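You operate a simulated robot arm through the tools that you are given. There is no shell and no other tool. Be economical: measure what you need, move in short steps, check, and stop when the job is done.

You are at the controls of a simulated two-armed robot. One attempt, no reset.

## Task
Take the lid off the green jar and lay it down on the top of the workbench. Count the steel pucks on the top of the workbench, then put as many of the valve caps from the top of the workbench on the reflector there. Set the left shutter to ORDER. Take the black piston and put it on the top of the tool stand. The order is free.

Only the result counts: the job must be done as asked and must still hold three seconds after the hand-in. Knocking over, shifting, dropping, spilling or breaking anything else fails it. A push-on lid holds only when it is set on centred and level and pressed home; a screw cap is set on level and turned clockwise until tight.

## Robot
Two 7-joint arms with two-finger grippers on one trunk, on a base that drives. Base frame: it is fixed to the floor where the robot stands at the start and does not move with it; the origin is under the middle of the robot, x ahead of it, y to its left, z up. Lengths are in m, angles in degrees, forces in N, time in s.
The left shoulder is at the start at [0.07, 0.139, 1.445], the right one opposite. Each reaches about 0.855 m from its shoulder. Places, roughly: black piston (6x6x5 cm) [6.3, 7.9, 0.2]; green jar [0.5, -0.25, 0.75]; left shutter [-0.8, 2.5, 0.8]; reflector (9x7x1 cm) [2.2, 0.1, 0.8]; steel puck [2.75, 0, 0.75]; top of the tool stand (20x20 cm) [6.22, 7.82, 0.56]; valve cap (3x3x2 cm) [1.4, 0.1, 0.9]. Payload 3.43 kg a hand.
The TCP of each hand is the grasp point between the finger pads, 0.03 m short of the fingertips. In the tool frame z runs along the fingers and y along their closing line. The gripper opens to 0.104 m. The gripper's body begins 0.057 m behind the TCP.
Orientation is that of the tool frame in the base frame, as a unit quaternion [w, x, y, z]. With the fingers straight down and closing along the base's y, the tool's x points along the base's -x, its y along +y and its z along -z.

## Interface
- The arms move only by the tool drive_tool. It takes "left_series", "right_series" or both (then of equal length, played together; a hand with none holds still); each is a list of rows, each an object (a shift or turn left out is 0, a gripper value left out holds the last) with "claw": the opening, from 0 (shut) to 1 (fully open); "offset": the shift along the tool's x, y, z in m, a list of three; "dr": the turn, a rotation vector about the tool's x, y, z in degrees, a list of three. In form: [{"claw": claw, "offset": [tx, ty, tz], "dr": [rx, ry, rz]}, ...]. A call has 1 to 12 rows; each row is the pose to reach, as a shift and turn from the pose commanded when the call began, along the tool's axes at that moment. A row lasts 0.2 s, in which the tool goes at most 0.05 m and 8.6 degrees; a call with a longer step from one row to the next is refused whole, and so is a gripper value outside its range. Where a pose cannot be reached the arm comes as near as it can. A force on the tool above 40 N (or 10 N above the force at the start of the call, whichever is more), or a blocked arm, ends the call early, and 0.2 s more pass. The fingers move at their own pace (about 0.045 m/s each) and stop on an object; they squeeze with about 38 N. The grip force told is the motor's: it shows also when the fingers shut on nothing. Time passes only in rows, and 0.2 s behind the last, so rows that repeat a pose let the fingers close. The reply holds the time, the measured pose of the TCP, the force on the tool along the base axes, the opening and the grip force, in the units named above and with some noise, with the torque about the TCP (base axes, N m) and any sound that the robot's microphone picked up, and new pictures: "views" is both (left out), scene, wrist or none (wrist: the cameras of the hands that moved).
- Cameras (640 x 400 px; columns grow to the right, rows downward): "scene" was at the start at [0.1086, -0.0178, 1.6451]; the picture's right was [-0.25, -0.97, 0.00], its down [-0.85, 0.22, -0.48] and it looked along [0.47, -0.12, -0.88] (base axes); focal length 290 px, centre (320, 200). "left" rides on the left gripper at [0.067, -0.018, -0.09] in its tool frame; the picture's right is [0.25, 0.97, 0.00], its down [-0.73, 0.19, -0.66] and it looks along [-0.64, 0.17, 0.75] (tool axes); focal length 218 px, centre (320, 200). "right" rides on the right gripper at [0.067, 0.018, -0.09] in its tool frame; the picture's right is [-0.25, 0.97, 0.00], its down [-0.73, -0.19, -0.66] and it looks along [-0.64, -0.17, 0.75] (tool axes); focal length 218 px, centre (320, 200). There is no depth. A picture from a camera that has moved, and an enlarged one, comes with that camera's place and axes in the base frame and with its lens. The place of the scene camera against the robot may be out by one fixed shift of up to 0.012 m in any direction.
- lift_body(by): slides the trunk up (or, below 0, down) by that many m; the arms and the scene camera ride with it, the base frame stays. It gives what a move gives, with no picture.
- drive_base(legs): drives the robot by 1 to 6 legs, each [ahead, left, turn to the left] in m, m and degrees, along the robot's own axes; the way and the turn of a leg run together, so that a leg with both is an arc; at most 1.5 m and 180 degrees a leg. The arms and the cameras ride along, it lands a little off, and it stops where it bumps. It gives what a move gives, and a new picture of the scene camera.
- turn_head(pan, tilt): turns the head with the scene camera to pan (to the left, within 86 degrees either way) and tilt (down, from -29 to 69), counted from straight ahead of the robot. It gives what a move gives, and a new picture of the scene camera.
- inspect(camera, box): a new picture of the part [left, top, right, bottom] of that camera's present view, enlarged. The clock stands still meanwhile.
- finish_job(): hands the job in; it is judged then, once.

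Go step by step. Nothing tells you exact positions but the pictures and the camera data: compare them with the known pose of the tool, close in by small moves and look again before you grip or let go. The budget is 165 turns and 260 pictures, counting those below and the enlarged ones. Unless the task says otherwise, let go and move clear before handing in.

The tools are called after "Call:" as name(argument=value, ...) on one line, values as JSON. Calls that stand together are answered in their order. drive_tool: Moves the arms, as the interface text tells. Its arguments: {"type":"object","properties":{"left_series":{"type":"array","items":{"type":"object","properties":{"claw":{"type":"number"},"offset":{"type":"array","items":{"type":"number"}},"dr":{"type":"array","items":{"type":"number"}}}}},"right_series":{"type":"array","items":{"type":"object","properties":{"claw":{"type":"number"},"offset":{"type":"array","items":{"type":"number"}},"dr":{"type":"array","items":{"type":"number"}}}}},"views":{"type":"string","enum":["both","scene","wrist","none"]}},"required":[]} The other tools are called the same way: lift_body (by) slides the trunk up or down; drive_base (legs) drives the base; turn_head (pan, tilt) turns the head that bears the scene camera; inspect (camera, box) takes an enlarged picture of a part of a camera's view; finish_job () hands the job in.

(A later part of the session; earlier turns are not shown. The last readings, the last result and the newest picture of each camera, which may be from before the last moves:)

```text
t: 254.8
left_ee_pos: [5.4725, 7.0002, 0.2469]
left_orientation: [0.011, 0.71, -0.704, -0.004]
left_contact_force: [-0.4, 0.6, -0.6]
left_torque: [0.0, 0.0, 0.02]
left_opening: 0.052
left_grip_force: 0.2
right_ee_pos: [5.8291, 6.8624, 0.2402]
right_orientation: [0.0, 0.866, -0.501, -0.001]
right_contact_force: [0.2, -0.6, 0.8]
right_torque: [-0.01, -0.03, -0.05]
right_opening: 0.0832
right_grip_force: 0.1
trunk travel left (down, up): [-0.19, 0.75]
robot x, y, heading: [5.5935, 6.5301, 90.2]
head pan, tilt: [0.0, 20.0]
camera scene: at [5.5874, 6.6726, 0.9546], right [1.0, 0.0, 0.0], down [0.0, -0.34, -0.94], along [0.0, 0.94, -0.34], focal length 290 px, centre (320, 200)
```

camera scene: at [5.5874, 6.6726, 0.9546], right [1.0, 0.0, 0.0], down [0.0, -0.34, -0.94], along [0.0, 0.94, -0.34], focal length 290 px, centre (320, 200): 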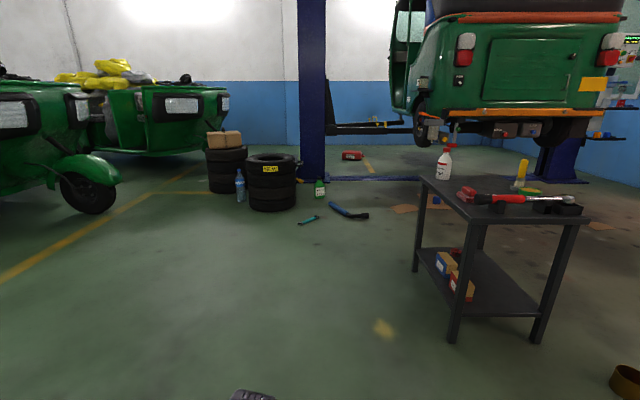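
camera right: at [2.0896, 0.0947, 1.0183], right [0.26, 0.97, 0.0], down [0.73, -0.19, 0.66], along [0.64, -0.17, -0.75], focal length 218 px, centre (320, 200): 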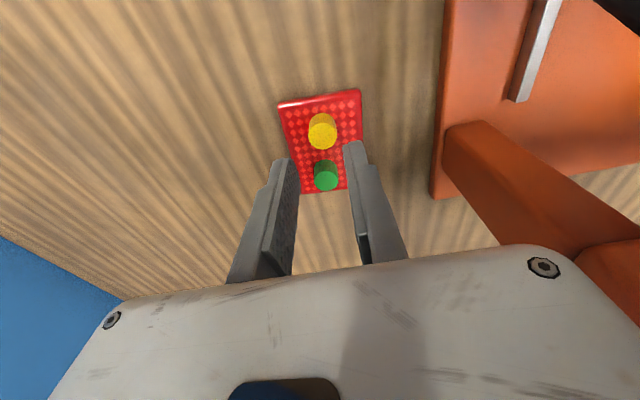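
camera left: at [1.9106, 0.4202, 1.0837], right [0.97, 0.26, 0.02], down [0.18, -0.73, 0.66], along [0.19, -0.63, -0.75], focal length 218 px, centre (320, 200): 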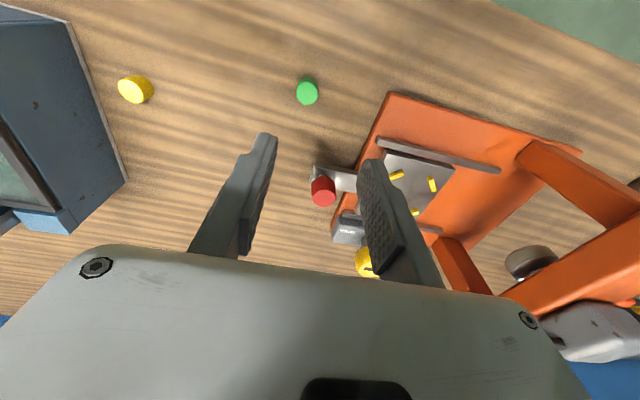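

I shift right to line up with the stand's front, then ahead.

Call:
drive_base(legs=[[0, -0.53, 0], [0.35, 0, 0]])

Call:
inspect(camera="scene", box=[240, 160, 500, 340])

```text
t: 259.8
left_ee_pos: [6.0038, 7.3483, 0.247]
left_orientation: [0.011, 0.711, -0.703, -0.004]
left_contact_force: [-0.2, 1.1, 0.0]
left_torque: [-0.03, 0.04, 0.03]
left_opening: 0.0519
left_grip_force: 0.1
right_ee_pos: [6.3632, 7.2113, 0.2397]
right_orientation: [-0.001, 0.866, -0.499, 0.0]
right_contact_force: [-0.5, 0.4, -1.4]
right_torque: [0.05, 0.01, -0.01]
right_opening: 0.0832
right_grip_force: 0.2
trunk travel left (down, up): [-0.19, 0.75]
robot x, y, heading: [6.131, 6.8816, 90.6]
head pan, tilt: [0.0, 20.0]
camera scene: at [6.1209, 7.0204, 0.9546], right [1.0, 0.01, 0.0], down [0.0, -0.34, -0.94], along [-0.01, 0.94, -0.34], focal length 290 px, centre (320, 200)
```

scene: 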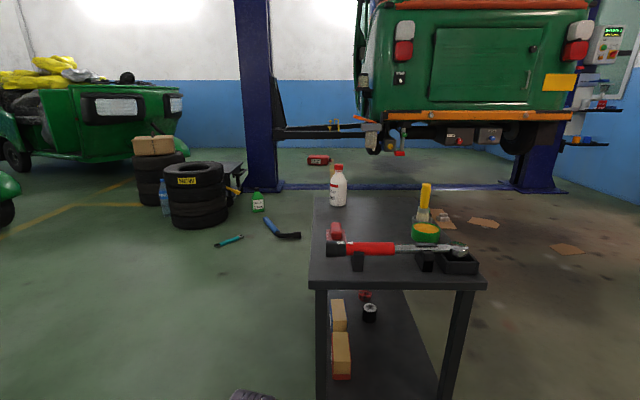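

```text
2.22 times, centred on (370, 250) of scene
camera zoom: at [6.1209, 7.0204, 0.9546], right [1.0, 0.01, 0.0], down [0.0, -0.34, -0.94], along [-0.01, 0.94, -0.34], focal length 645 px, centre (209, 89)
```

zoom: 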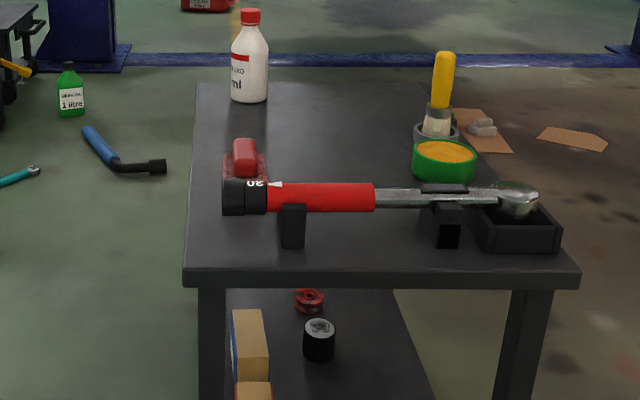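

The piston stands at (6.288, 7.86) with a clear lane from the front. I move the left hand out of the way and set the right hand to a 50° forward tilt aimed along +y.

Call:
drive_tool(left_series=[{"offset": [0.03, 0.02, 0]}, {"offset": [0.06, 0.05, 0]}, {"offset": [0.09, 0.08, 0]}, {"offset": [0.1, 0.1, 0]}, {"offset": [0.1, 0.1, 0]}, {"offset": [0.1, 0.1, 0]}, {"offset": [0.1, 0.1, 0]}, {"offset": [0.1, 0.1, 0]}], right_series=[{"offset": [-0.023, -0.001, -0.009], "dr": [1.87, -6.97, 4.0], "claw": 1}, {"offset": [-0.045, -0.002, -0.018], "dr": [3.74, -13.9, 8.0]}, {"offset": [-0.068, -0.003, -0.027], "dr": [5.6, -20.9, 12.0]}, {"offset": [-0.09, -0.004, -0.036], "dr": [7.5, -27.9, 16.0]}, {"offset": [-0.113, -0.005, -0.045], "dr": [9.4, -34.9, 20.0]}, {"offset": [-0.136, -0.006, -0.054], "dr": [11.2, -41.8, 24.0]}, {"offset": [-0.158, -0.007, -0.06], "dr": [13.1, -48.8, 28.0]}, {"offset": [-0.158, -0.007, -0.06], "dr": [13.1, -48.8, 28.0]}], views="both")

```text
t: 261.6
left_ee_pos: [5.9189, 7.242, 0.2352]
left_orientation: [0.01, 0.711, -0.703, -0.005]
left_contact_force: [-0.4, -0.1, 0.3]
left_torque: [-0.03, 0.01, 0.0]
left_opening: 0.0519
left_grip_force: 0.1
left hand out of reach, approached as far as the arm can: row 2, 3, 4, 5, 6, 7, 8
right_ee_pos: [6.2912, 7.3518, 0.3]
right_orientation: [-0.298, 0.642, -0.64, -0.3]
right_contact_force: [0.0, 0.3, 0.0]
right_torque: [0.01, -0.03, 0.03]
right_opening: 0.1039
right_grip_force: 0.0
trunk travel left (down, up): [-0.19, 0.75]
robot x, y, heading: [6.1248, 6.8792, 90.4]
head pan, tilt: [0.0, 20.0]
camera scene: at [6.1208, 7.0204, 0.9546], right [1.0, 0.01, 0.0], down [0.0, -0.34, -0.94], along [-0.01, 0.94, -0.34], focal length 290 px, centre (320, 200)
camera right: at [6.2735, 7.2376, 0.3054], right [-0.97, 0.16, 0.19], down [0.19, -0.04, 0.98], along [0.16, 0.99, 0.0], focal length 218 px, centre (320, 200)
camera left: at [5.9377, 7.1758, 0.3254], right [-0.96, -0.27, 0.02], down [-0.19, 0.73, 0.65], along [-0.19, 0.63, -0.76], focal length 218 px, centre (320, 200)
```

scene: 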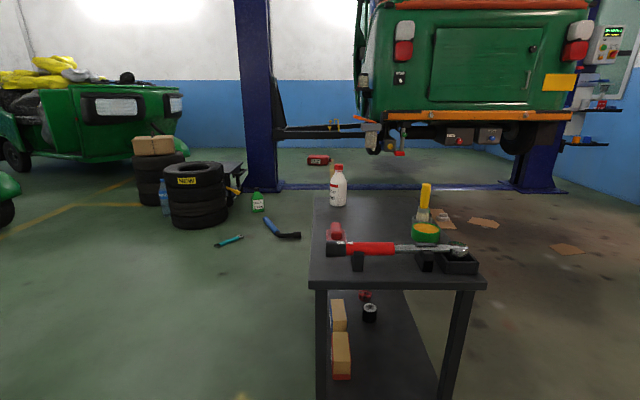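
right: 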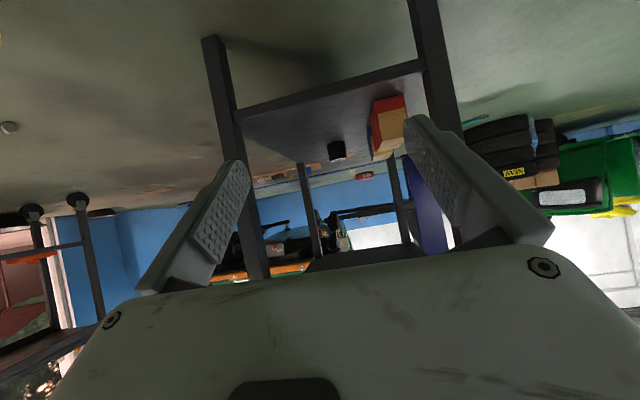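
left: 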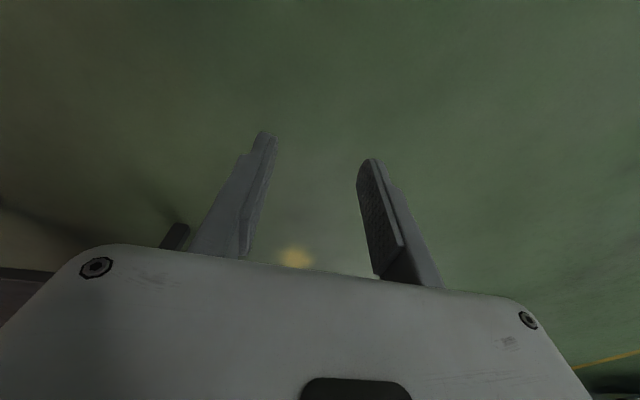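

The camera suggests the piston is at about (6.30, 7.92, z≈0.165). I raise the hand, lower the trunk 0.15, and drive 0.25 m ahead so the hand enters between the shelves.

Call:
drive_tool(right_series=[{"offset": [-0.029, 0, -0.024]}, {"offset": [-0.058, 0, -0.048]}, {"offset": [-0.087, 0, -0.072]}, {"offset": [-0.115, 0, -0.0965]}], views="none")

Call:
lift_body(by=-0.15)

Call:
drive_base(legs=[[0.12, 0, 0]])

Call:
drive_tool(right_series=[{"offset": [0, 0, 0]}], views="wrist")

```text
t: 262.4
left_ee_pos: [5.9191, 7.2418, 0.2366]
left_orientation: [0.011, 0.712, -0.702, -0.003]
left_contact_force: [0.0, 0.4, -0.3]
left_torque: [0.0, 0.0, -0.05]
left_opening: 0.0521
left_grip_force: 0.0
right_ee_pos: [6.3699, 7.3491, 0.3635]
right_orientation: [-0.365, 0.661, -0.617, -0.222]
right_contact_force: [1.1, -0.7, 0.2]
right_torque: [0.0, -0.01, 0.01]
right_opening: 0.104
right_grip_force: 0.1
right hand out of reach, approached as far as the arm can: row 2, 3, 4
trunk travel left (down, up): [-0.19, 0.75]
robot x, y, heading: [6.1269, 6.8819, 90.6]
head pan, tilt: [0.0, 20.0]
stopped in row 4 (right hand): the arm was blocked; the commanded pose is now the measured one
```

```text
t: 264.4
left_ee_pos: [5.9185, 7.2411, 0.1977]
left_orientation: [0.012, 0.712, -0.702, -0.009]
left_contact_force: [-0.5, -0.5, -0.2]
left_torque: [-0.03, -0.04, 0.02]
left_opening: 0.0521
left_grip_force: 0.1
right_ee_pos: [6.372, 7.3494, 0.3231]
right_orientation: [-0.365, 0.659, -0.617, -0.229]
right_contact_force: [0.5, 0.5, 0.6]
right_torque: [-0.02, 0.01, 0.03]
right_opening: 0.1043
right_grip_force: 0.0
trunk travel left (down, up): [-0.145, 0.795]
robot x, y, heading: [6.1272, 6.8789, 90.5]
head pan, tilt: [0.0, 20.0]
stopped: the arm was blocked; the commanded pose is now the measured one
```

```text
t: 265.6
left_ee_pos: [5.916, 7.3615, 0.1978]
left_orientation: [0.012, 0.712, -0.702, -0.012]
left_contact_force: [0.3, 0.2, 0.1]
left_torque: [0.0, 0.01, 0.01]
left_opening: 0.0521
left_grip_force: 0.1
right_ee_pos: [6.3706, 7.468, 0.3234]
right_orientation: [-0.365, 0.658, -0.617, -0.23]
right_contact_force: [0.1, -0.3, 0.3]
right_torque: [0.0, -0.01, 0.04]
right_opening: 0.1043
right_grip_force: 0.1
trunk travel left (down, up): [-0.145, 0.795]
robot x, y, heading: [6.1267, 6.9983, 90.4]
head pan, tilt: [0.0, 20.0]
camera scene: at [6.1281, 7.1343, 0.9139], right [1.0, 0.01, -0.01], down [-0.01, -0.34, -0.94], along [-0.01, 0.94, -0.34], focal length 290 px, centre (320, 200)
```

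scene: 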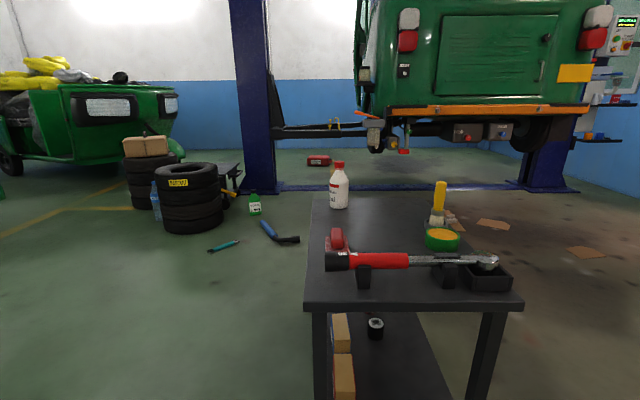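

```text
t: 266.0
left_ee_pos: [5.9169, 7.3598, 0.1972]
left_orientation: [0.012, 0.713, -0.701, -0.011]
left_contact_force: [-0.4, 0.8, -0.7]
left_torque: [-0.01, -0.02, 0.02]
left_opening: 0.0519
left_grip_force: 0.1
right_ee_pos: [6.3696, 7.468, 0.3244]
right_orientation: [-0.364, 0.659, -0.617, -0.229]
right_contact_force: [-0.8, 0.1, -1.0]
right_torque: [0.0, -0.02, 0.0]
right_opening: 0.1041
right_grip_force: 0.0
trunk travel left (down, up): [-0.145, 0.795]
robot x, y, heading: [6.127, 6.9956, 90.5]
head pan, tilt: [0.0, 20.0]
camera right: at [6.3496, 7.3554, 0.3263], right [-0.98, 0.19, 0.0], down [-0.01, -0.04, 1.0], along [0.19, 0.98, 0.04], focal length 218 px, centre (320, 200)
```

right: 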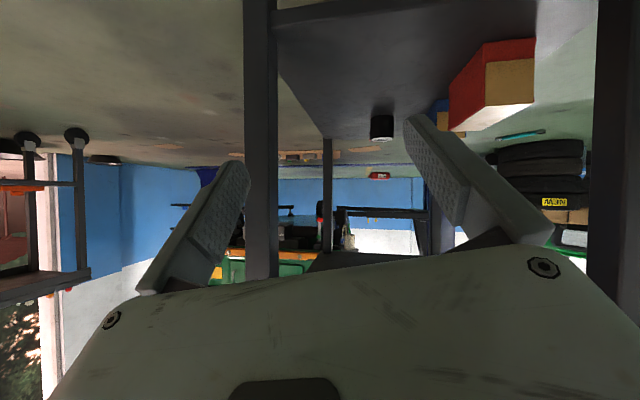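

The hand rolled slightly when blocked. Triangulating again, the piston is at (6.302, 7.94, 0.16). I restore the orientation and enter between the shelves.

Call:
drive_tool(right_series=[{"offset": [-0.01, 0.026, 0.027], "dr": [-2.8, -0.1, 2.5]}, {"offset": [-0.019, 0.052, 0.053], "dr": [-5.7, -0.2, 5.1]}, {"offset": [-0.029, 0.0775, 0.08], "dr": [-8.5, -0.3, 7.6]}, {"offset": [-0.029, 0.0775, 0.08], "dr": [-8.5, -0.3, 7.6]}], left_series=[{"offset": [-0.02, 0.03, 0]}, {"offset": [-0.04, 0.06, 0]}, {"offset": [-0.06, 0.09, 0]}, {"offset": [-0.08, 0.12, 0]}], views="wrist")

Call:
lift_body(by=-0.06)

```text
t: 267.0
left_ee_pos: [5.7932, 7.4393, 0.1969]
left_orientation: [0.006, 0.713, -0.701, -0.008]
left_contact_force: [-0.4, 0.0, 0.2]
left_torque: [0.0, 0.0, -0.01]
left_opening: 0.0521
left_grip_force: 0.1
right_ee_pos: [6.3063, 7.5481, 0.2803]
right_orientation: [-0.31, 0.645, -0.636, -0.288]
right_contact_force: [0.2, -1.0, -0.4]
right_torque: [-0.01, 0.02, 0.03]
right_opening: 0.1039
right_grip_force: 0.1
trunk travel left (down, up): [-0.145, 0.795]
robot x, y, heading: [6.1245, 6.9956, 90.6]
head pan, tilt: [0.0, 20.0]
camera right: at [6.2893, 7.4359, 0.2858], right [-0.97, 0.16, 0.16], down [0.16, -0.04, 0.99], along [0.17, 0.99, 0.01], focal length 218 px, centre (320, 200)
camera left: at [5.8125, 7.3734, 0.2861], right [-0.96, -0.27, 0.02], down [-0.19, 0.73, 0.66], along [-0.19, 0.63, -0.75], focal length 218 px, centre (320, 200)
```

right: 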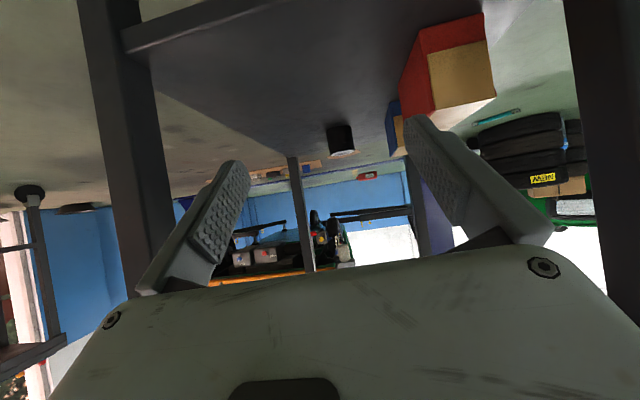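
left: 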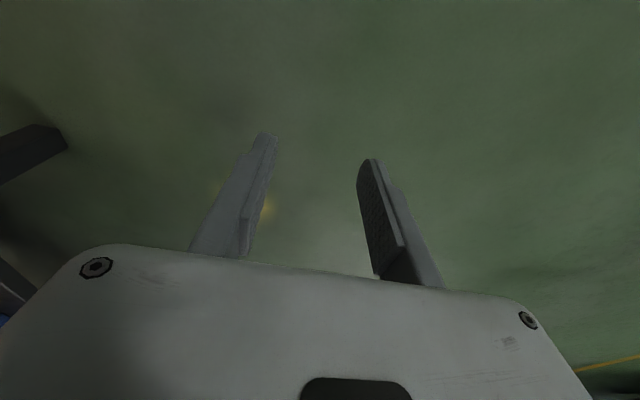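

```text
t: 268.2
left_ee_pos: [5.7929, 7.4413, 0.1935]
left_orientation: [-0.001, 0.712, -0.702, -0.007]
left_contact_force: [-0.7, -1.1, 0.7]
left_torque: [0.0, -0.01, -0.02]
left_opening: 0.0518
left_grip_force: 0.1
right_ee_pos: [6.3057, 7.5497, 0.2839]
right_orientation: [-0.316, 0.645, -0.633, -0.289]
right_contact_force: [-0.3, -0.4, 0.4]
right_torque: [-0.01, -0.01, 0.0]
right_opening: 0.1041
right_grip_force: 0.0
trunk travel left (down, up): [-0.136, 0.804]
robot x, y, heading: [6.1241, 6.9981, 90.4]
head pan, tilt: [0.0, 20.0]
stopped: the arm was blocked; the commanded pose is now the measured one
```

Trunk can't go lower, but geometry still works. I drive 0.17 m ahead, hand going between the shelves.

Call:
drive_base(legs=[[0.16, 0, 0]])

Call:
drive_tool(right_series=[{"offset": [0.0, 0, 0.01]}, {"offset": [0.0, 0, 0.02]}], views="wrist")

```text
t: 269.6
left_ee_pos: [5.7917, 7.6011, 0.1941]
left_orientation: [-0.001, 0.712, -0.702, -0.007]
left_contact_force: [-0.4, -0.1, 0.0]
left_torque: [-0.03, 0.03, -0.05]
left_opening: 0.0521
left_grip_force: 0.1
right_ee_pos: [6.3029, 7.7118, 0.2852]
right_orientation: [-0.318, 0.646, -0.631, -0.288]
right_contact_force: [-0.9, -0.9, 0.2]
right_torque: [0.02, 0.02, 0.0]
right_opening: 0.1038
right_grip_force: 0.1
trunk travel left (down, up): [-0.136, 0.804]
robot x, y, heading: [6.1259, 7.1603, 90.5]
head pan, tilt: [0.0, 20.0]
camera scene: at [6.1065, 7.291, 0.909], right [1.0, 0.01, 0.02], down [0.02, -0.33, -0.94], along [0.0, 0.94, -0.33], focal length 290 px, centre (320, 200)
```

scene: 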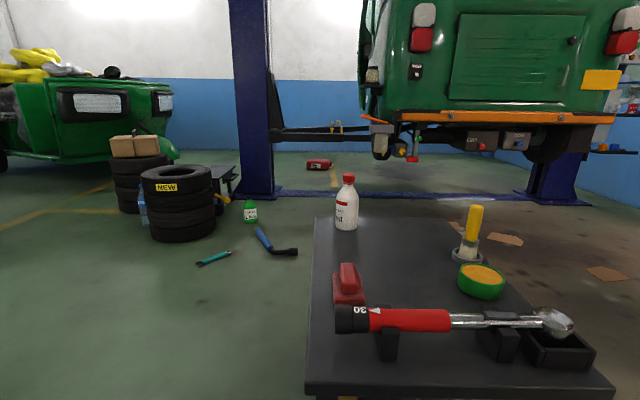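

```text
t: 270.2
left_ee_pos: [5.7916, 7.6011, 0.1934]
left_orientation: [-0.001, 0.712, -0.702, -0.006]
left_contact_force: [0.7, 0.1, -1.0]
left_torque: [-0.02, 0.0, 0.0]
left_opening: 0.0518
left_grip_force: 0.0
right_ee_pos: [6.3034, 7.7234, 0.2674]
right_orientation: [-0.314, 0.646, -0.634, -0.287]
right_contact_force: [0.4, -0.8, -0.1]
right_torque: [0.04, 0.02, -0.03]
right_opening: 0.1038
right_grip_force: 0.2
trunk travel left (down, up): [-0.136, 0.804]
robot x, y, heading: [6.1252, 7.1581, 90.8]
head pan, tilt: [0.0, 20.0]
camera right: at [6.2865, 7.6098, 0.2727], right [-0.97, 0.16, 0.15], down [0.15, -0.04, 0.99], along [0.17, 0.99, 0.01], focal length 218 px, centre (320, 200)
```

right: 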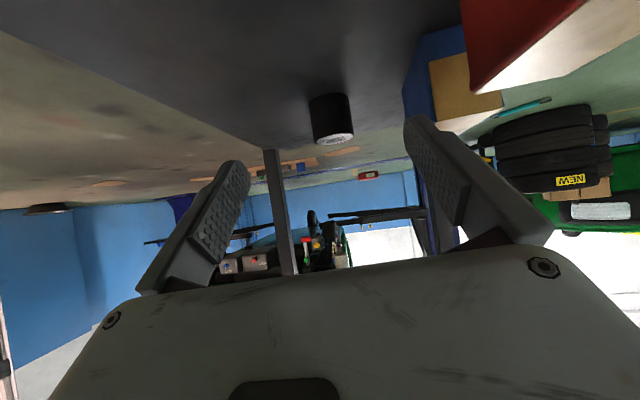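

The piston is straight ahead at (6.307, 7.94, 0.16). I advance two-thirds of the way and check.

Call:
drive_tool(right_series=[{"offset": [-0.01, 0, 0.037]}, {"offset": [-0.02, 0, 0.074]}, {"offset": [-0.03, 0.0005, 0.111]}, {"offset": [-0.04, 0.0005, 0.148]}, {"offset": [-0.04, 0.0005, 0.148]}], views="wrist")

```text
t: 271.4
left_ee_pos: [5.792, 7.6022, 0.1861]
left_orientation: [0.008, 0.712, -0.702, -0.009]
left_contact_force: [0.3, -0.2, -0.2]
left_torque: [0.01, 0.06, 0.0]
left_opening: 0.0522
left_grip_force: 0.1
right_ee_pos: [6.3069, 7.8683, 0.1919]
right_orientation: [-0.31, 0.644, -0.635, -0.291]
right_contact_force: [0.6, 0.3, 1.5]
right_torque: [-0.01, -0.01, 0.0]
right_opening: 0.1044
right_grip_force: 0.0
trunk travel left (down, up): [-0.136, 0.804]
robot x, y, heading: [6.125, 7.1564, 90.5]
head pan, tilt: [0.0, 20.0]
camera right: at [6.2888, 7.7554, 0.197], right [-0.97, 0.16, 0.17], down [0.16, -0.04, 0.99], along [0.17, 0.99, 0.01], focal length 218 px, centre (320, 200)
```

right: 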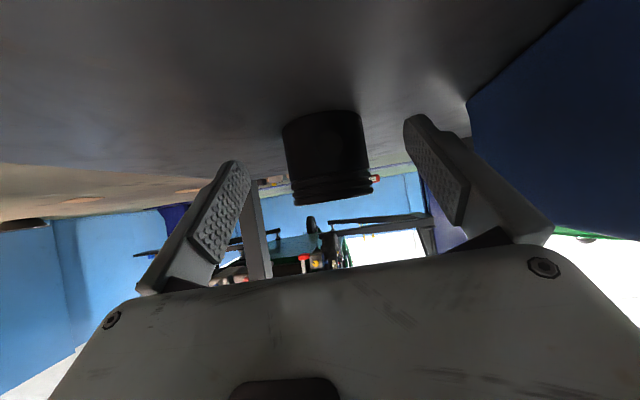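

Well centered. I advance the rest and close.

Call:
drive_tool(right_series=[{"offset": [-0.013, -0.001, 0.032]}, {"offset": [-0.025, -0.001, 0.06]}, {"offset": [-0.025, -0.001, 0.06]}], views="wrist")

Call:
drive_tool(right_series=[{"claw": 0.7}, {"claw": 0.4}, {"claw": 0.2}, {"claw": 0.1}, {"claw": 0.1}], views="wrist")

```text
t: 272.2
left_ee_pos: [5.7944, 7.6008, 0.1865]
left_orientation: [0.006, 0.712, -0.702, -0.008]
left_contact_force: [0.3, 0.0, 0.1]
left_torque: [0.01, 0.0, 0.03]
left_opening: 0.052
left_grip_force: 0.2
right_ee_pos: [6.3062, 7.9344, 0.1835]
right_orientation: [-0.315, 0.642, -0.631, -0.3]
right_contact_force: [1.1, -16.5, 23.2]
right_torque: [-0.09, 1.19, 1.01]
right_opening: 0.097
right_grip_force: 0.0
trunk travel left (down, up): [-0.136, 0.804]
robot x, y, heading: [6.1243, 7.1594, 90.5]
head pan, tilt: [0.0, 20.0]
stopped in row 3 (right hand): the force on the tool passed its limit at 132 N (the readings are from after the stop); the commanded pose is now the measured one
camera right: at [6.2899, 7.821, 0.1867], right [-0.97, 0.15, 0.17], down [0.17, -0.06, 0.98], along [0.16, 0.99, 0.03], focal length 218 px, centre (320, 200)
```

right: 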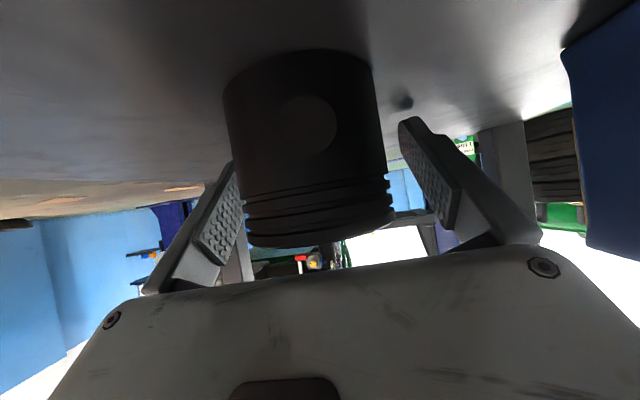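

```text
t: 273.4
left_ee_pos: [5.7939, 7.602, 0.1861]
left_orientation: [0.008, 0.712, -0.702, -0.008]
left_contact_force: [0.4, -0.3, 0.6]
left_torque: [0.0, 0.02, 0.0]
left_opening: 0.0521
left_grip_force: 0.0
right_ee_pos: [6.3103, 7.9316, 0.1783]
right_orientation: [-0.314, 0.642, -0.634, -0.294]
right_contact_force: [0.9, 0.5, 11.6]
right_torque: [-0.04, 0.28, 0.03]
right_opening: 0.0526
right_grip_force: 37.9
trunk travel left (down, up): [-0.136, 0.804]
robot x, y, heading: [6.1267, 7.1566, 90.5]
head pan, tilt: [0.0, 20.0]
camera right: at [6.2931, 7.8191, 0.1825], right [-0.97, 0.16, 0.17], down [0.16, -0.05, 0.99], along [0.17, 0.99, 0.02], focal length 218 px, centre (320, 200)
```

right: 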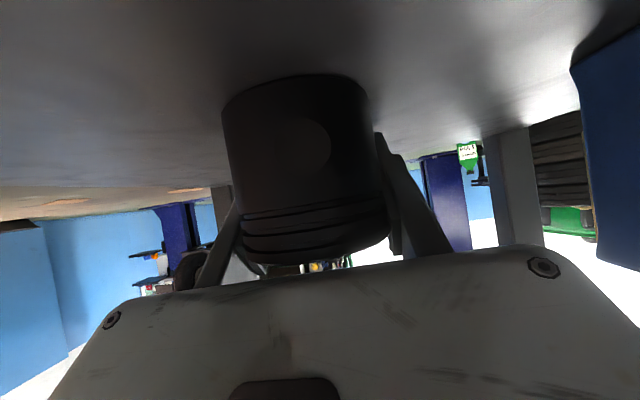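

Piston gripped firmly. I lift it 3 cm and check, then retreat.

Call:
drive_tool(right_series=[{"offset": [-0.008, 0, -0.006], "claw": 0}, {"offset": [-0.015, 0, -0.013]}, {"offset": [-0.023, 0, -0.019]}, {"offset": [-0.018, 0, -0.03]}, {"offset": [-0.008, 0, -0.05]}, {"offset": [0.003, 0, -0.075]}, {"offset": [0.014, 0, -0.1]}, {"offset": [0.025, 0, -0.125]}, {"offset": [0.036, 0, -0.15]}], views="wrist")

```text
t: 275.4
left_ee_pos: [5.7933, 7.6006, 0.1877]
left_orientation: [0.008, 0.712, -0.702, -0.008]
left_contact_force: [-0.5, -0.6, 1.1]
left_torque: [0.0, 0.01, 0.02]
left_opening: 0.0521
left_grip_force: 0.0
right_ee_pos: [6.3079, 7.7943, 0.2437]
right_orientation: [-0.311, 0.644, -0.633, -0.296]
right_contact_force: [-0.3, 0.7, -1.4]
right_torque: [-0.02, 0.01, -0.02]
right_opening: 0.0525
right_grip_force: 38.0
trunk travel left (down, up): [-0.136, 0.804]
robot x, y, heading: [6.1234, 7.1592, 90.7]
head pan, tilt: [0.0, 20.0]
camera right: at [6.2902, 7.6803, 0.2477], right [-0.97, 0.16, 0.17], down [0.16, -0.05, 0.99], along [0.16, 0.99, 0.02], focal length 218 px, centre (320, 200)
```

right: 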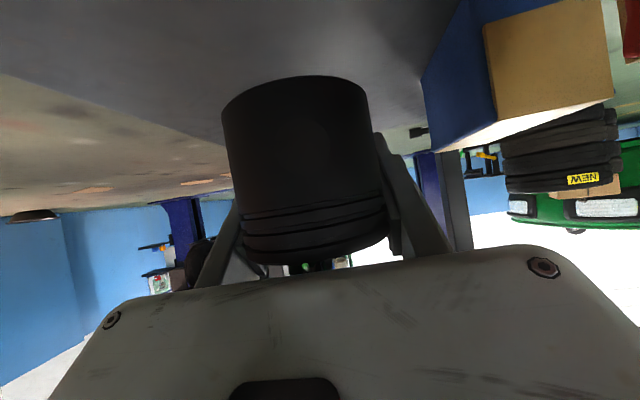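

Piston is held upright and lifted. I back the base out of the stand, then raise the trunk.

Call:
drive_base(legs=[[-0.42, 0, 0]])

Call:
lift_body(by=0.4)

Call:
lift_body(by=0.05)

Call:
turn_head(pan=0, tilt=35)

```text
t: 278.0
left_ee_pos: [5.7943, 7.1718, 0.1852]
left_orientation: [0.008, 0.717, -0.697, -0.007]
left_contact_force: [0.0, -0.4, 0.4]
left_torque: [-0.01, 0.01, -0.02]
left_opening: 0.0521
left_grip_force: 0.0
right_ee_pos: [6.3052, 7.3702, 0.244]
right_orientation: [-0.31, 0.647, -0.63, -0.297]
right_contact_force: [-0.3, 0.3, -1.1]
right_torque: [0.04, -0.01, -0.01]
right_opening: 0.052
right_grip_force: 37.4
trunk travel left (down, up): [-0.136, 0.804]
robot x, y, heading: [6.1312, 6.7314, 91.4]
head pan, tilt: [0.0, 20.0]
camera scene: at [6.1233, 6.8734, 0.9007], right [1.0, 0.02, 0.0], down [0.01, -0.34, -0.94], along [-0.02, 0.94, -0.34], focal length 290 px, centre (320, 200)
```

scene: 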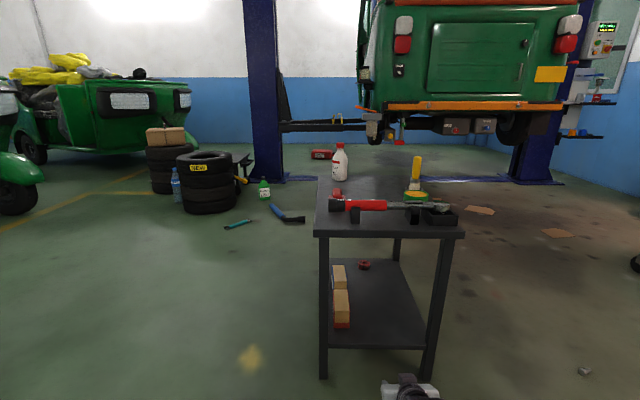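

```text
t: 281.8
left_ee_pos: [5.7951, 7.1713, 0.5857]
left_orientation: [0.008, 0.717, -0.697, -0.006]
left_contact_force: [0.2, -0.3, -0.2]
left_torque: [0.0, 0.01, -0.02]
left_opening: 0.052
left_grip_force: 0.1
right_ee_pos: [6.3048, 7.3717, 0.6438]
right_orientation: [-0.31, 0.648, -0.629, -0.297]
right_contact_force: [0.4, 0.2, -1.3]
right_torque: [0.03, -0.02, 0.03]
right_opening: 0.052
right_grip_force: 38.4
trunk travel left (down, up): [-0.536, 0.404]
robot x, y, heading: [6.1335, 6.7301, 91.4]
head pan, tilt: [0.0, 20.0]
```

```text
t: 282.7
left_ee_pos: [5.7959, 7.1722, 0.6363]
left_orientation: [0.008, 0.717, -0.697, -0.007]
left_contact_force: [0.4, 0.1, -1.1]
left_torque: [0.0, 0.02, 0.02]
left_opening: 0.0517
left_grip_force: 0.1
right_ee_pos: [6.3054, 7.3698, 0.6926]
right_orientation: [-0.309, 0.648, -0.629, -0.298]
right_contact_force: [0.9, -0.5, -1.6]
right_torque: [0.06, 0.02, -0.02]
right_opening: 0.0522
right_grip_force: 38.1
trunk travel left (down, up): [-0.586, 0.354]
robot x, y, heading: [6.1308, 6.7307, 91.3]
head pan, tilt: [0.0, 20.0]
```

```text
t: 283.5
left_ee_pos: [5.7942, 7.1722, 0.6363]
left_orientation: [0.008, 0.716, -0.698, -0.007]
left_contact_force: [0.9, 0.5, -0.1]
left_torque: [-0.02, 0.01, 0.0]
left_opening: 0.0521
left_grip_force: 0.1
right_ee_pos: [6.305, 7.3708, 0.6921]
right_orientation: [-0.309, 0.648, -0.629, -0.298]
right_contact_force: [-0.5, 0.0, -1.1]
right_torque: [0.04, -0.04, -0.01]
right_opening: 0.0524
right_grip_force: 38.2
trunk travel left (down, up): [-0.586, 0.354]
robot x, y, heading: [6.1322, 6.7335, 91.5]
head pan, tilt: [0.0, 35.0]
camera scene: at [6.1233, 6.8686, 1.3268], right [1.0, 0.02, 0.0], down [0.01, -0.57, -0.82], along [-0.02, 0.82, -0.57], focal length 290 px, centre (320, 200)
```

scene: 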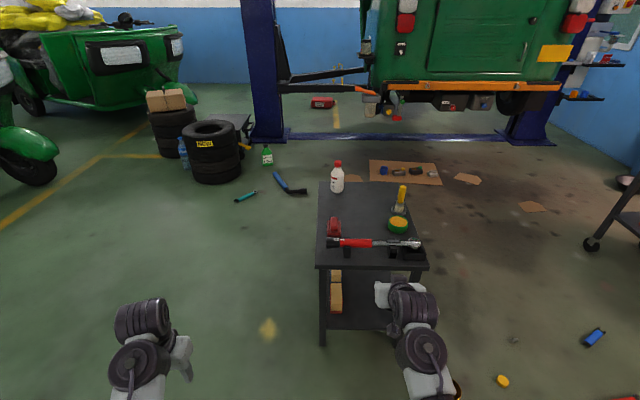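

Top layout is clear: there's free space around (6.27, 7.865) between the red clamp and the screwdriver. I raise 6 cm more and drive in over the stand's top.

Call:
lift_body(by=0.06)

Call:
drive_base(legs=[[0.35, 0, -1]])

Call:
drive_tool(right_series=[{"offset": [0, 0.01, 0]}, {"offset": [0, 0.02, 0]}], views="both")

Call:
inspect(camera="scene", box=[260, 180, 500, 380])

```text
t: 284.5
left_ee_pos: [5.7946, 7.1725, 0.6954]
left_orientation: [0.008, 0.717, -0.697, -0.007]
left_contact_force: [0.2, 0.6, -0.7]
left_torque: [-0.05, -0.02, 0.0]
left_opening: 0.0519
left_grip_force: 0.0
right_ee_pos: [6.3052, 7.3718, 0.754]
right_orientation: [-0.309, 0.648, -0.629, -0.297]
right_contact_force: [0.0, -0.7, -0.8]
right_torque: [0.03, 0.01, -0.01]
right_opening: 0.0524
right_grip_force: 38.1
trunk travel left (down, up): [-0.646, 0.294]
robot x, y, heading: [6.1302, 6.7293, 91.3]
head pan, tilt: [0.0, 35.0]
```

```text
t: 286.8
left_ee_pos: [5.8027, 7.5298, 0.6956]
left_orientation: [0.008, 0.708, -0.706, -0.006]
left_contact_force: [-0.5, 0.0, -0.1]
left_torque: [-0.03, -0.02, -0.04]
left_opening: 0.0521
left_grip_force: 0.0
right_ee_pos: [6.3191, 7.7151, 0.7529]
right_orientation: [-0.314, 0.639, -0.638, -0.294]
right_contact_force: [0.2, -0.3, -1.9]
right_torque: [0.06, -0.01, 0.01]
right_opening: 0.0522
right_grip_force: 38.5
trunk travel left (down, up): [-0.646, 0.294]
robot x, y, heading: [6.1251, 7.0833, 90.0]
head pan, tilt: [0.0, 35.0]
camera scene: at [6.1238, 7.2185, 1.3867], right [1.0, 0.0, 0.0], down [0.0, -0.57, -0.82], along [0.0, 0.82, -0.57], focal length 290 px, centre (320, 200)
```

scene: 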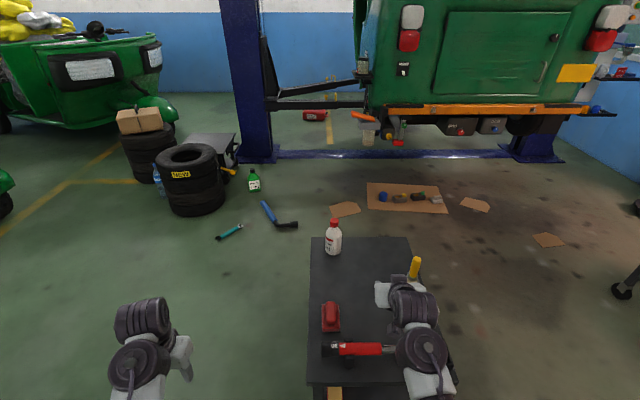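

```text
t: 287.4
left_ee_pos: [5.8024, 7.5295, 0.6962]
left_orientation: [0.008, 0.708, -0.706, -0.008]
left_contact_force: [0.0, -0.5, -0.6]
left_torque: [0.01, -0.01, 0.03]
left_opening: 0.0521
left_grip_force: 0.1
right_ee_pos: [6.299, 7.715, 0.7537]
right_orientation: [-0.313, 0.639, -0.638, -0.294]
right_contact_force: [0.8, -0.4, -1.3]
right_torque: [0.03, 0.0, 0.01]
right_opening: 0.0522
right_grip_force: 38.1
trunk travel left (down, up): [-0.646, 0.294]
robot x, y, heading: [6.1275, 7.0811, 89.9]
head pan, tilt: [0.0, 35.0]
camera scene: at [6.1235, 7.2183, 1.3867], right [1.0, 0.0, 0.0], down [0.0, -0.57, -0.82], along [0.0, 0.82, -0.57], focal length 290 px, centre (320, 200)
camera right: at [6.2802, 7.6021, 0.7577], right [-0.97, 0.17, 0.17], down [0.16, -0.05, 0.99], along [0.17, 0.98, 0.02], focal length 218 px, centre (320, 200)
```

scene: 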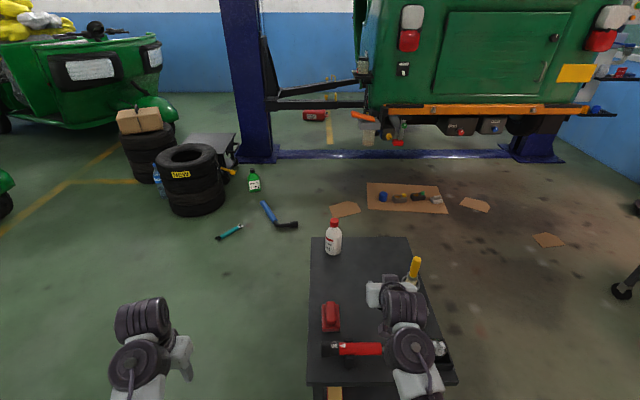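
right: 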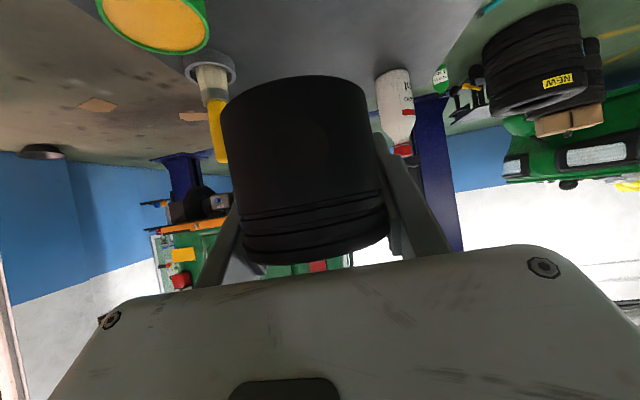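

```text
2.00 times, centred on (380, 280) of scene
camera zoom: at [6.1235, 7.2183, 1.3867], right [1.0, 0.0, 0.0], down [0.0, -0.57, -0.82], along [0.0, 0.82, -0.57], focal length 581 px, centre (200, 40)
```

zoom: 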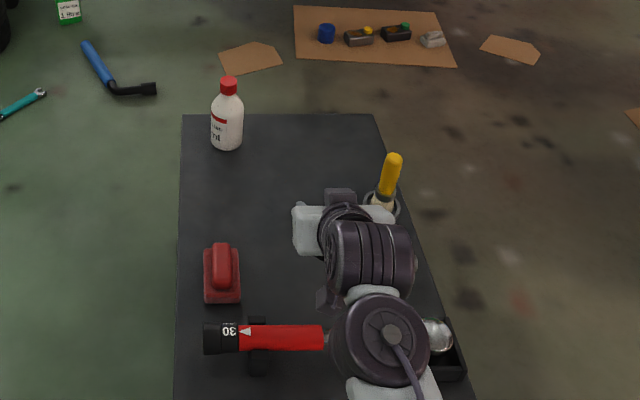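

I go 7 cm closer, then move the hand over the free spot at (6.275, 7.87).

Call:
drive_base(legs=[[0.07, 0, 0]])

Call:
drive_tool(right_series=[{"offset": [-0.018, 0.008, 0.022]}, {"offset": [-0.036, 0.016, 0.044]}, {"offset": [-0.054, 0.024, 0.065]}, {"offset": [-0.054, 0.024, 0.065]}], views="both")

```text
t: 288.4
left_ee_pos: [5.8015, 7.6001, 0.6946]
left_orientation: [0.009, 0.708, -0.706, -0.006]
left_contact_force: [-0.3, -0.1, -0.2]
left_torque: [-0.03, -0.02, 0.0]
left_opening: 0.0522
left_grip_force: 0.0
right_ee_pos: [6.299, 7.7857, 0.7529]
right_orientation: [-0.313, 0.64, -0.638, -0.292]
right_contact_force: [0.0, 0.7, -1.7]
right_torque: [0.01, -0.02, -0.01]
right_opening: 0.0523
right_grip_force: 37.9
trunk travel left (down, up): [-0.646, 0.294]
robot x, y, heading: [6.1296, 7.1553, 89.9]
head pan, tilt: [0.0, 35.0]
camera scene: at [6.1239, 7.29, 1.3866], right [1.0, 0.0, 0.0], down [0.0, -0.57, -0.82], along [0.0, 0.82, -0.57], focal length 290 px, centre (320, 200)
```

scene: 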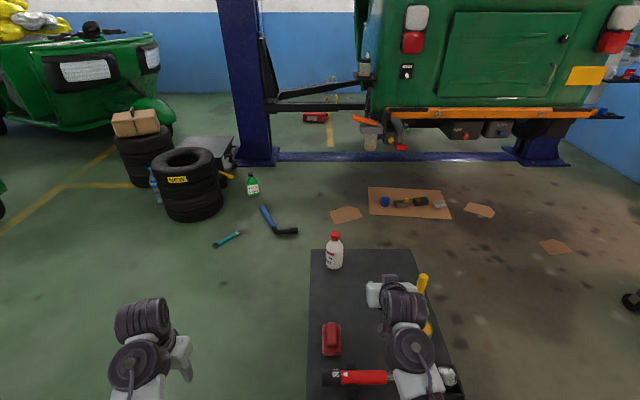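

```text
t: 289.4
left_ee_pos: [5.8034, 7.5999, 0.6961]
left_orientation: [0.008, 0.708, -0.706, -0.006]
left_contact_force: [-0.1, 0.1, 0.5]
left_torque: [0.0, 0.0, -0.02]
left_opening: 0.0519
left_grip_force: 0.1
right_ee_pos: [6.2776, 7.8698, 0.753]
right_orientation: [-0.313, 0.64, -0.637, -0.294]
right_contact_force: [0.1, -0.6, -1.4]
right_torque: [0.05, -0.01, -0.02]
right_opening: 0.0522
right_grip_force: 38.1
trunk travel left (down, up): [-0.646, 0.294]
robot x, y, heading: [6.1292, 7.1499, 89.4]
head pan, tilt: [0.0, 35.0]
camera scene: at [6.1241, 7.2882, 1.3868], right [1.0, 0.0, 0.0], down [0.0, -0.57, -0.82], along [0.0, 0.82, -0.57], focal length 290 px, centre (320, 200)
camera right: at [6.2589, 7.757, 0.7576], right [-0.97, 0.17, 0.17], down [0.16, -0.05, 0.99], along [0.17, 0.98, 0.02], focal length 218 px, centre (320, 200)
```

scene: 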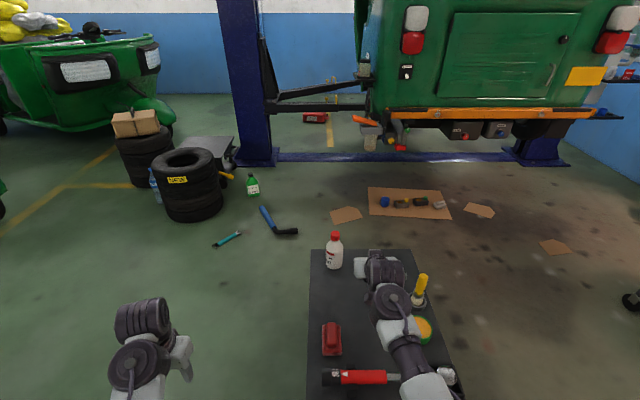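
right: 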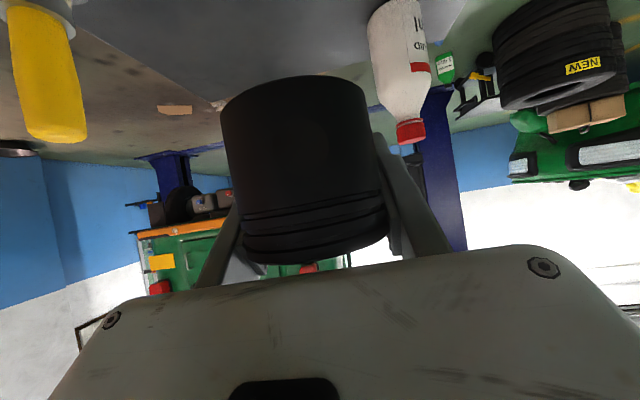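

Clear all around. I lower the trunk 0.12 m, then go down gently until contact.

Call:
lift_body(by=-0.12)

Call:
drive_tool(right_series=[{"offset": [0.0077, 0, 0.0064]}, {"offset": [0.0154, 0, 0.0128]}], views="both")

```text
t: 290.9
left_ee_pos: [5.8032, 7.5996, 0.5757]
left_orientation: [0.008, 0.708, -0.706, -0.007]
left_contact_force: [0.5, 0.6, 0.1]
left_torque: [0.0, 0.01, 0.0]
left_opening: 0.0519
left_grip_force: 0.0
right_ee_pos: [6.2761, 7.8701, 0.6328]
right_orientation: [-0.314, 0.64, -0.638, -0.293]
right_contact_force: [-1.2, -0.1, -1.3]
right_torque: [0.01, -0.02, 0.05]
right_opening: 0.0523
right_grip_force: 38.3
trunk travel left (down, up): [-0.526, 0.414]
robot x, y, heading: [6.1275, 7.1529, 90.0]
head pan, tilt: [0.0, 35.0]
```

```text
t: 291.5
left_ee_pos: [5.8037, 7.5996, 0.5763]
left_orientation: [0.007, 0.708, -0.706, -0.007]
left_contact_force: [0.2, 0.6, -0.6]
left_torque: [-0.02, -0.04, 0.02]
left_opening: 0.0518
left_grip_force: 0.0
right_ee_pos: [6.2776, 7.8698, 0.6135]
right_orientation: [-0.314, 0.64, -0.638, -0.293]
right_contact_force: [1.0, -0.3, -1.3]
right_torque: [0.04, 0.02, 0.02]
right_opening: 0.0523
right_grip_force: 38.0
trunk travel left (down, up): [-0.526, 0.414]
robot x, y, heading: [6.1301, 7.1517, 89.7]
head pan, tilt: [0.0, 35.0]
camera scene: at [6.1239, 7.2887, 1.2668], right [1.0, 0.0, 0.0], down [0.0, -0.57, -0.82], along [0.0, 0.82, -0.57], focal length 290 px, centre (320, 200)
camera right: at [6.2595, 7.7559, 0.6169], right [-0.97, 0.17, 0.17], down [0.16, -0.05, 0.99], along [0.17, 0.98, 0.02], focal length 218 px, centre (320, 200)
```

scene: 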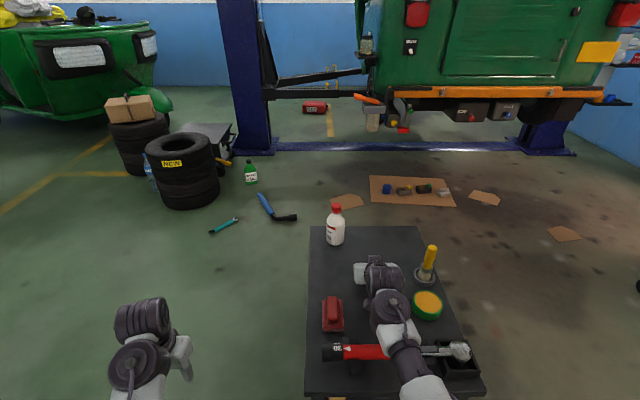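
right: 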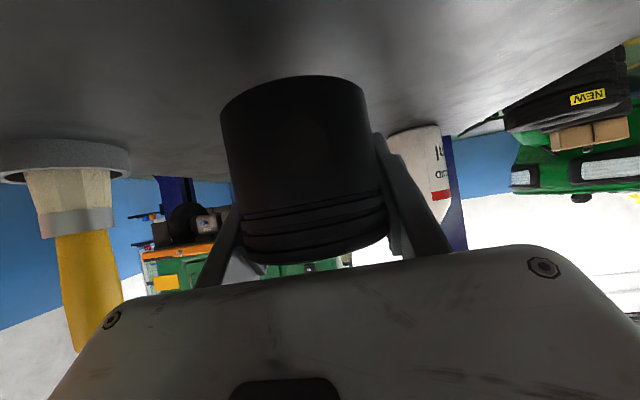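

Still a gap to the surface. I lower in 3–4 mm steps watching the force.

Call:
drive_tool(right_series=[{"offset": [0.0023, 0, 0.0019]}, {"offset": [0.0046, 0, 0.0038]}, {"offset": [0.0069, 0, 0.0057]}], views="none")

Call:
drive_tool(right_series=[{"offset": [0.0023, 0, 0.0019]}, {"offset": [0.0046, 0, 0.0038]}], views="none")

Call:
drive_tool(right_series=[{"offset": [0.0015, 0, 0.0013]}, {"offset": [0.003, 0, 0.0025]}], views="wrist")

```text
t: 292.3
left_ee_pos: [5.8031, 7.6, 0.5761]
left_orientation: [0.008, 0.708, -0.706, -0.007]
left_contact_force: [0.4, 0.3, -0.3]
left_torque: [-0.02, -0.02, 0.02]
left_opening: 0.052
left_grip_force: 0.0
right_ee_pos: [6.2783, 7.8693, 0.6046]
right_orientation: [-0.314, 0.64, -0.637, -0.294]
right_contact_force: [-0.2, 0.8, -1.6]
right_torque: [0.03, 0.01, 0.01]
right_opening: 0.0523
right_grip_force: 38.3
trunk travel left (down, up): [-0.526, 0.414]
robot x, y, heading: [6.1293, 7.1514, 89.6]
head pan, tilt: [0.0, 35.0]
```

```text
t: 292.9
left_ee_pos: [5.8029, 7.5999, 0.5766]
left_orientation: [0.008, 0.707, -0.707, -0.007]
left_contact_force: [-0.8, 0.7, 0.5]
left_torque: [0.02, 0.03, -0.04]
left_opening: 0.0518
left_grip_force: 0.2
right_ee_pos: [6.278, 7.8707, 0.5978]
right_orientation: [-0.313, 0.64, -0.637, -0.294]
right_contact_force: [-0.4, -0.2, -1.4]
right_torque: [0.07, 0.03, -0.03]
right_opening: 0.052
right_grip_force: 37.9
trunk travel left (down, up): [-0.526, 0.414]
robot x, y, heading: [6.1291, 7.1509, 89.5]
head pan, tilt: [0.0, 35.0]
```

```text
t: 293.5
left_ee_pos: [5.8025, 7.6004, 0.5775]
left_orientation: [0.008, 0.707, -0.707, -0.006]
left_contact_force: [0.0, 0.2, -0.5]
left_torque: [0.04, 0.01, 0.02]
left_opening: 0.0519
left_grip_force: 0.1
right_ee_pos: [6.2783, 7.8699, 0.5943]
right_orientation: [-0.313, 0.64, -0.638, -0.293]
right_contact_force: [-0.2, 0.0, -1.3]
right_torque: [0.02, -0.02, -0.02]
right_opening: 0.0521
right_grip_force: 37.9
trunk travel left (down, up): [-0.526, 0.414]
robot x, y, heading: [6.1291, 7.1519, 90.3]
head pan, tilt: [0.0, 35.0]
camera right: at [6.2598, 7.7571, 0.5985], right [-0.97, 0.17, 0.17], down [0.16, -0.05, 0.99], along [0.17, 0.98, 0.02], focal length 218 px, centre (320, 200)
```

right: 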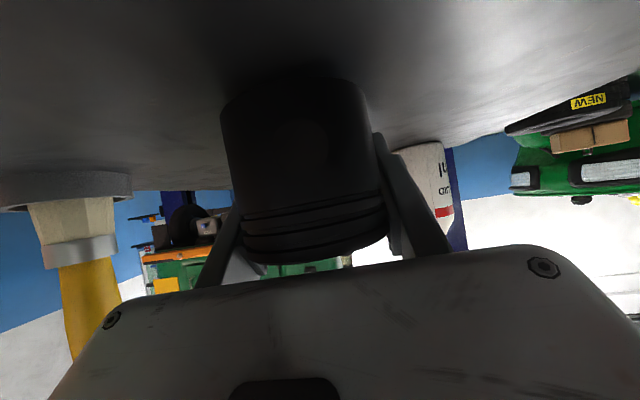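

Very close (shadow under the base). I continue with small steps.

Call:
drive_tool(right_series=[{"offset": [0.0015, 0, 0.0013]}, {"offset": [0.003, 0, 0.0025]}], views="none")

Call:
drive_tool(right_series=[{"offset": [0.0015, 0, 0.0013]}, {"offset": [0.003, 0, 0.0025]}], views="wrist")

```text
t: 294.1
left_ee_pos: [5.8035, 7.6, 0.5768]
left_orientation: [0.008, 0.708, -0.706, -0.007]
left_contact_force: [-0.2, 0.0, -0.1]
left_torque: [0.0, 0.0, -0.04]
left_opening: 0.0517
left_grip_force: 0.1
right_ee_pos: [6.2777, 7.8705, 0.5913]
right_orientation: [-0.314, 0.64, -0.637, -0.294]
right_contact_force: [0.2, 0.3, -1.7]
right_torque: [0.04, 0.0, 0.02]
right_opening: 0.0524
right_grip_force: 38.2
trunk travel left (down, up): [-0.526, 0.414]
robot x, y, heading: [6.1285, 7.1502, 89.8]
head pan, tilt: [0.0, 35.0]
```

```text
t: 294.7
left_ee_pos: [5.8036, 7.5984, 0.5768]
left_orientation: [0.007, 0.707, -0.707, -0.007]
left_contact_force: [0.4, -0.3, -0.5]
left_torque: [-0.01, 0.03, 0.01]
left_opening: 0.052
left_grip_force: 0.0
right_ee_pos: [6.2787, 7.8707, 0.5896]
right_orientation: [-0.315, 0.639, -0.636, -0.296]
right_contact_force: [0.8, -0.4, 8.6]
right_torque: [-0.3, 0.23, 0.01]
right_opening: 0.052
right_grip_force: 38.0
trunk travel left (down, up): [-0.526, 0.414]
robot x, y, heading: [6.1294, 7.1516, 89.7]
head pan, tilt: [0.0, 35.0]
camera right: at [6.2599, 7.7577, 0.5928], right [-0.97, 0.17, 0.17], down [0.16, -0.05, 0.98], along [0.17, 0.98, 0.03], focal length 218 px, centre (320, 200)
```

right: 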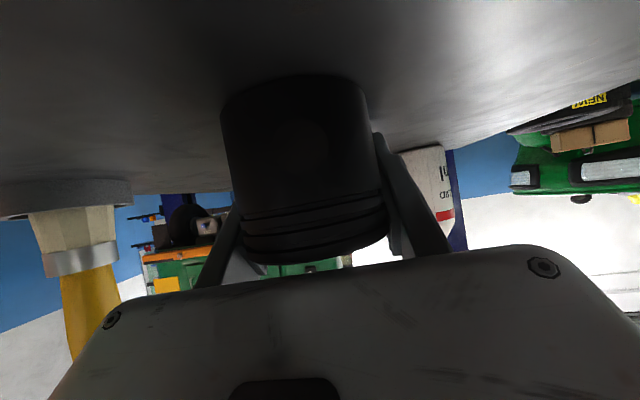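

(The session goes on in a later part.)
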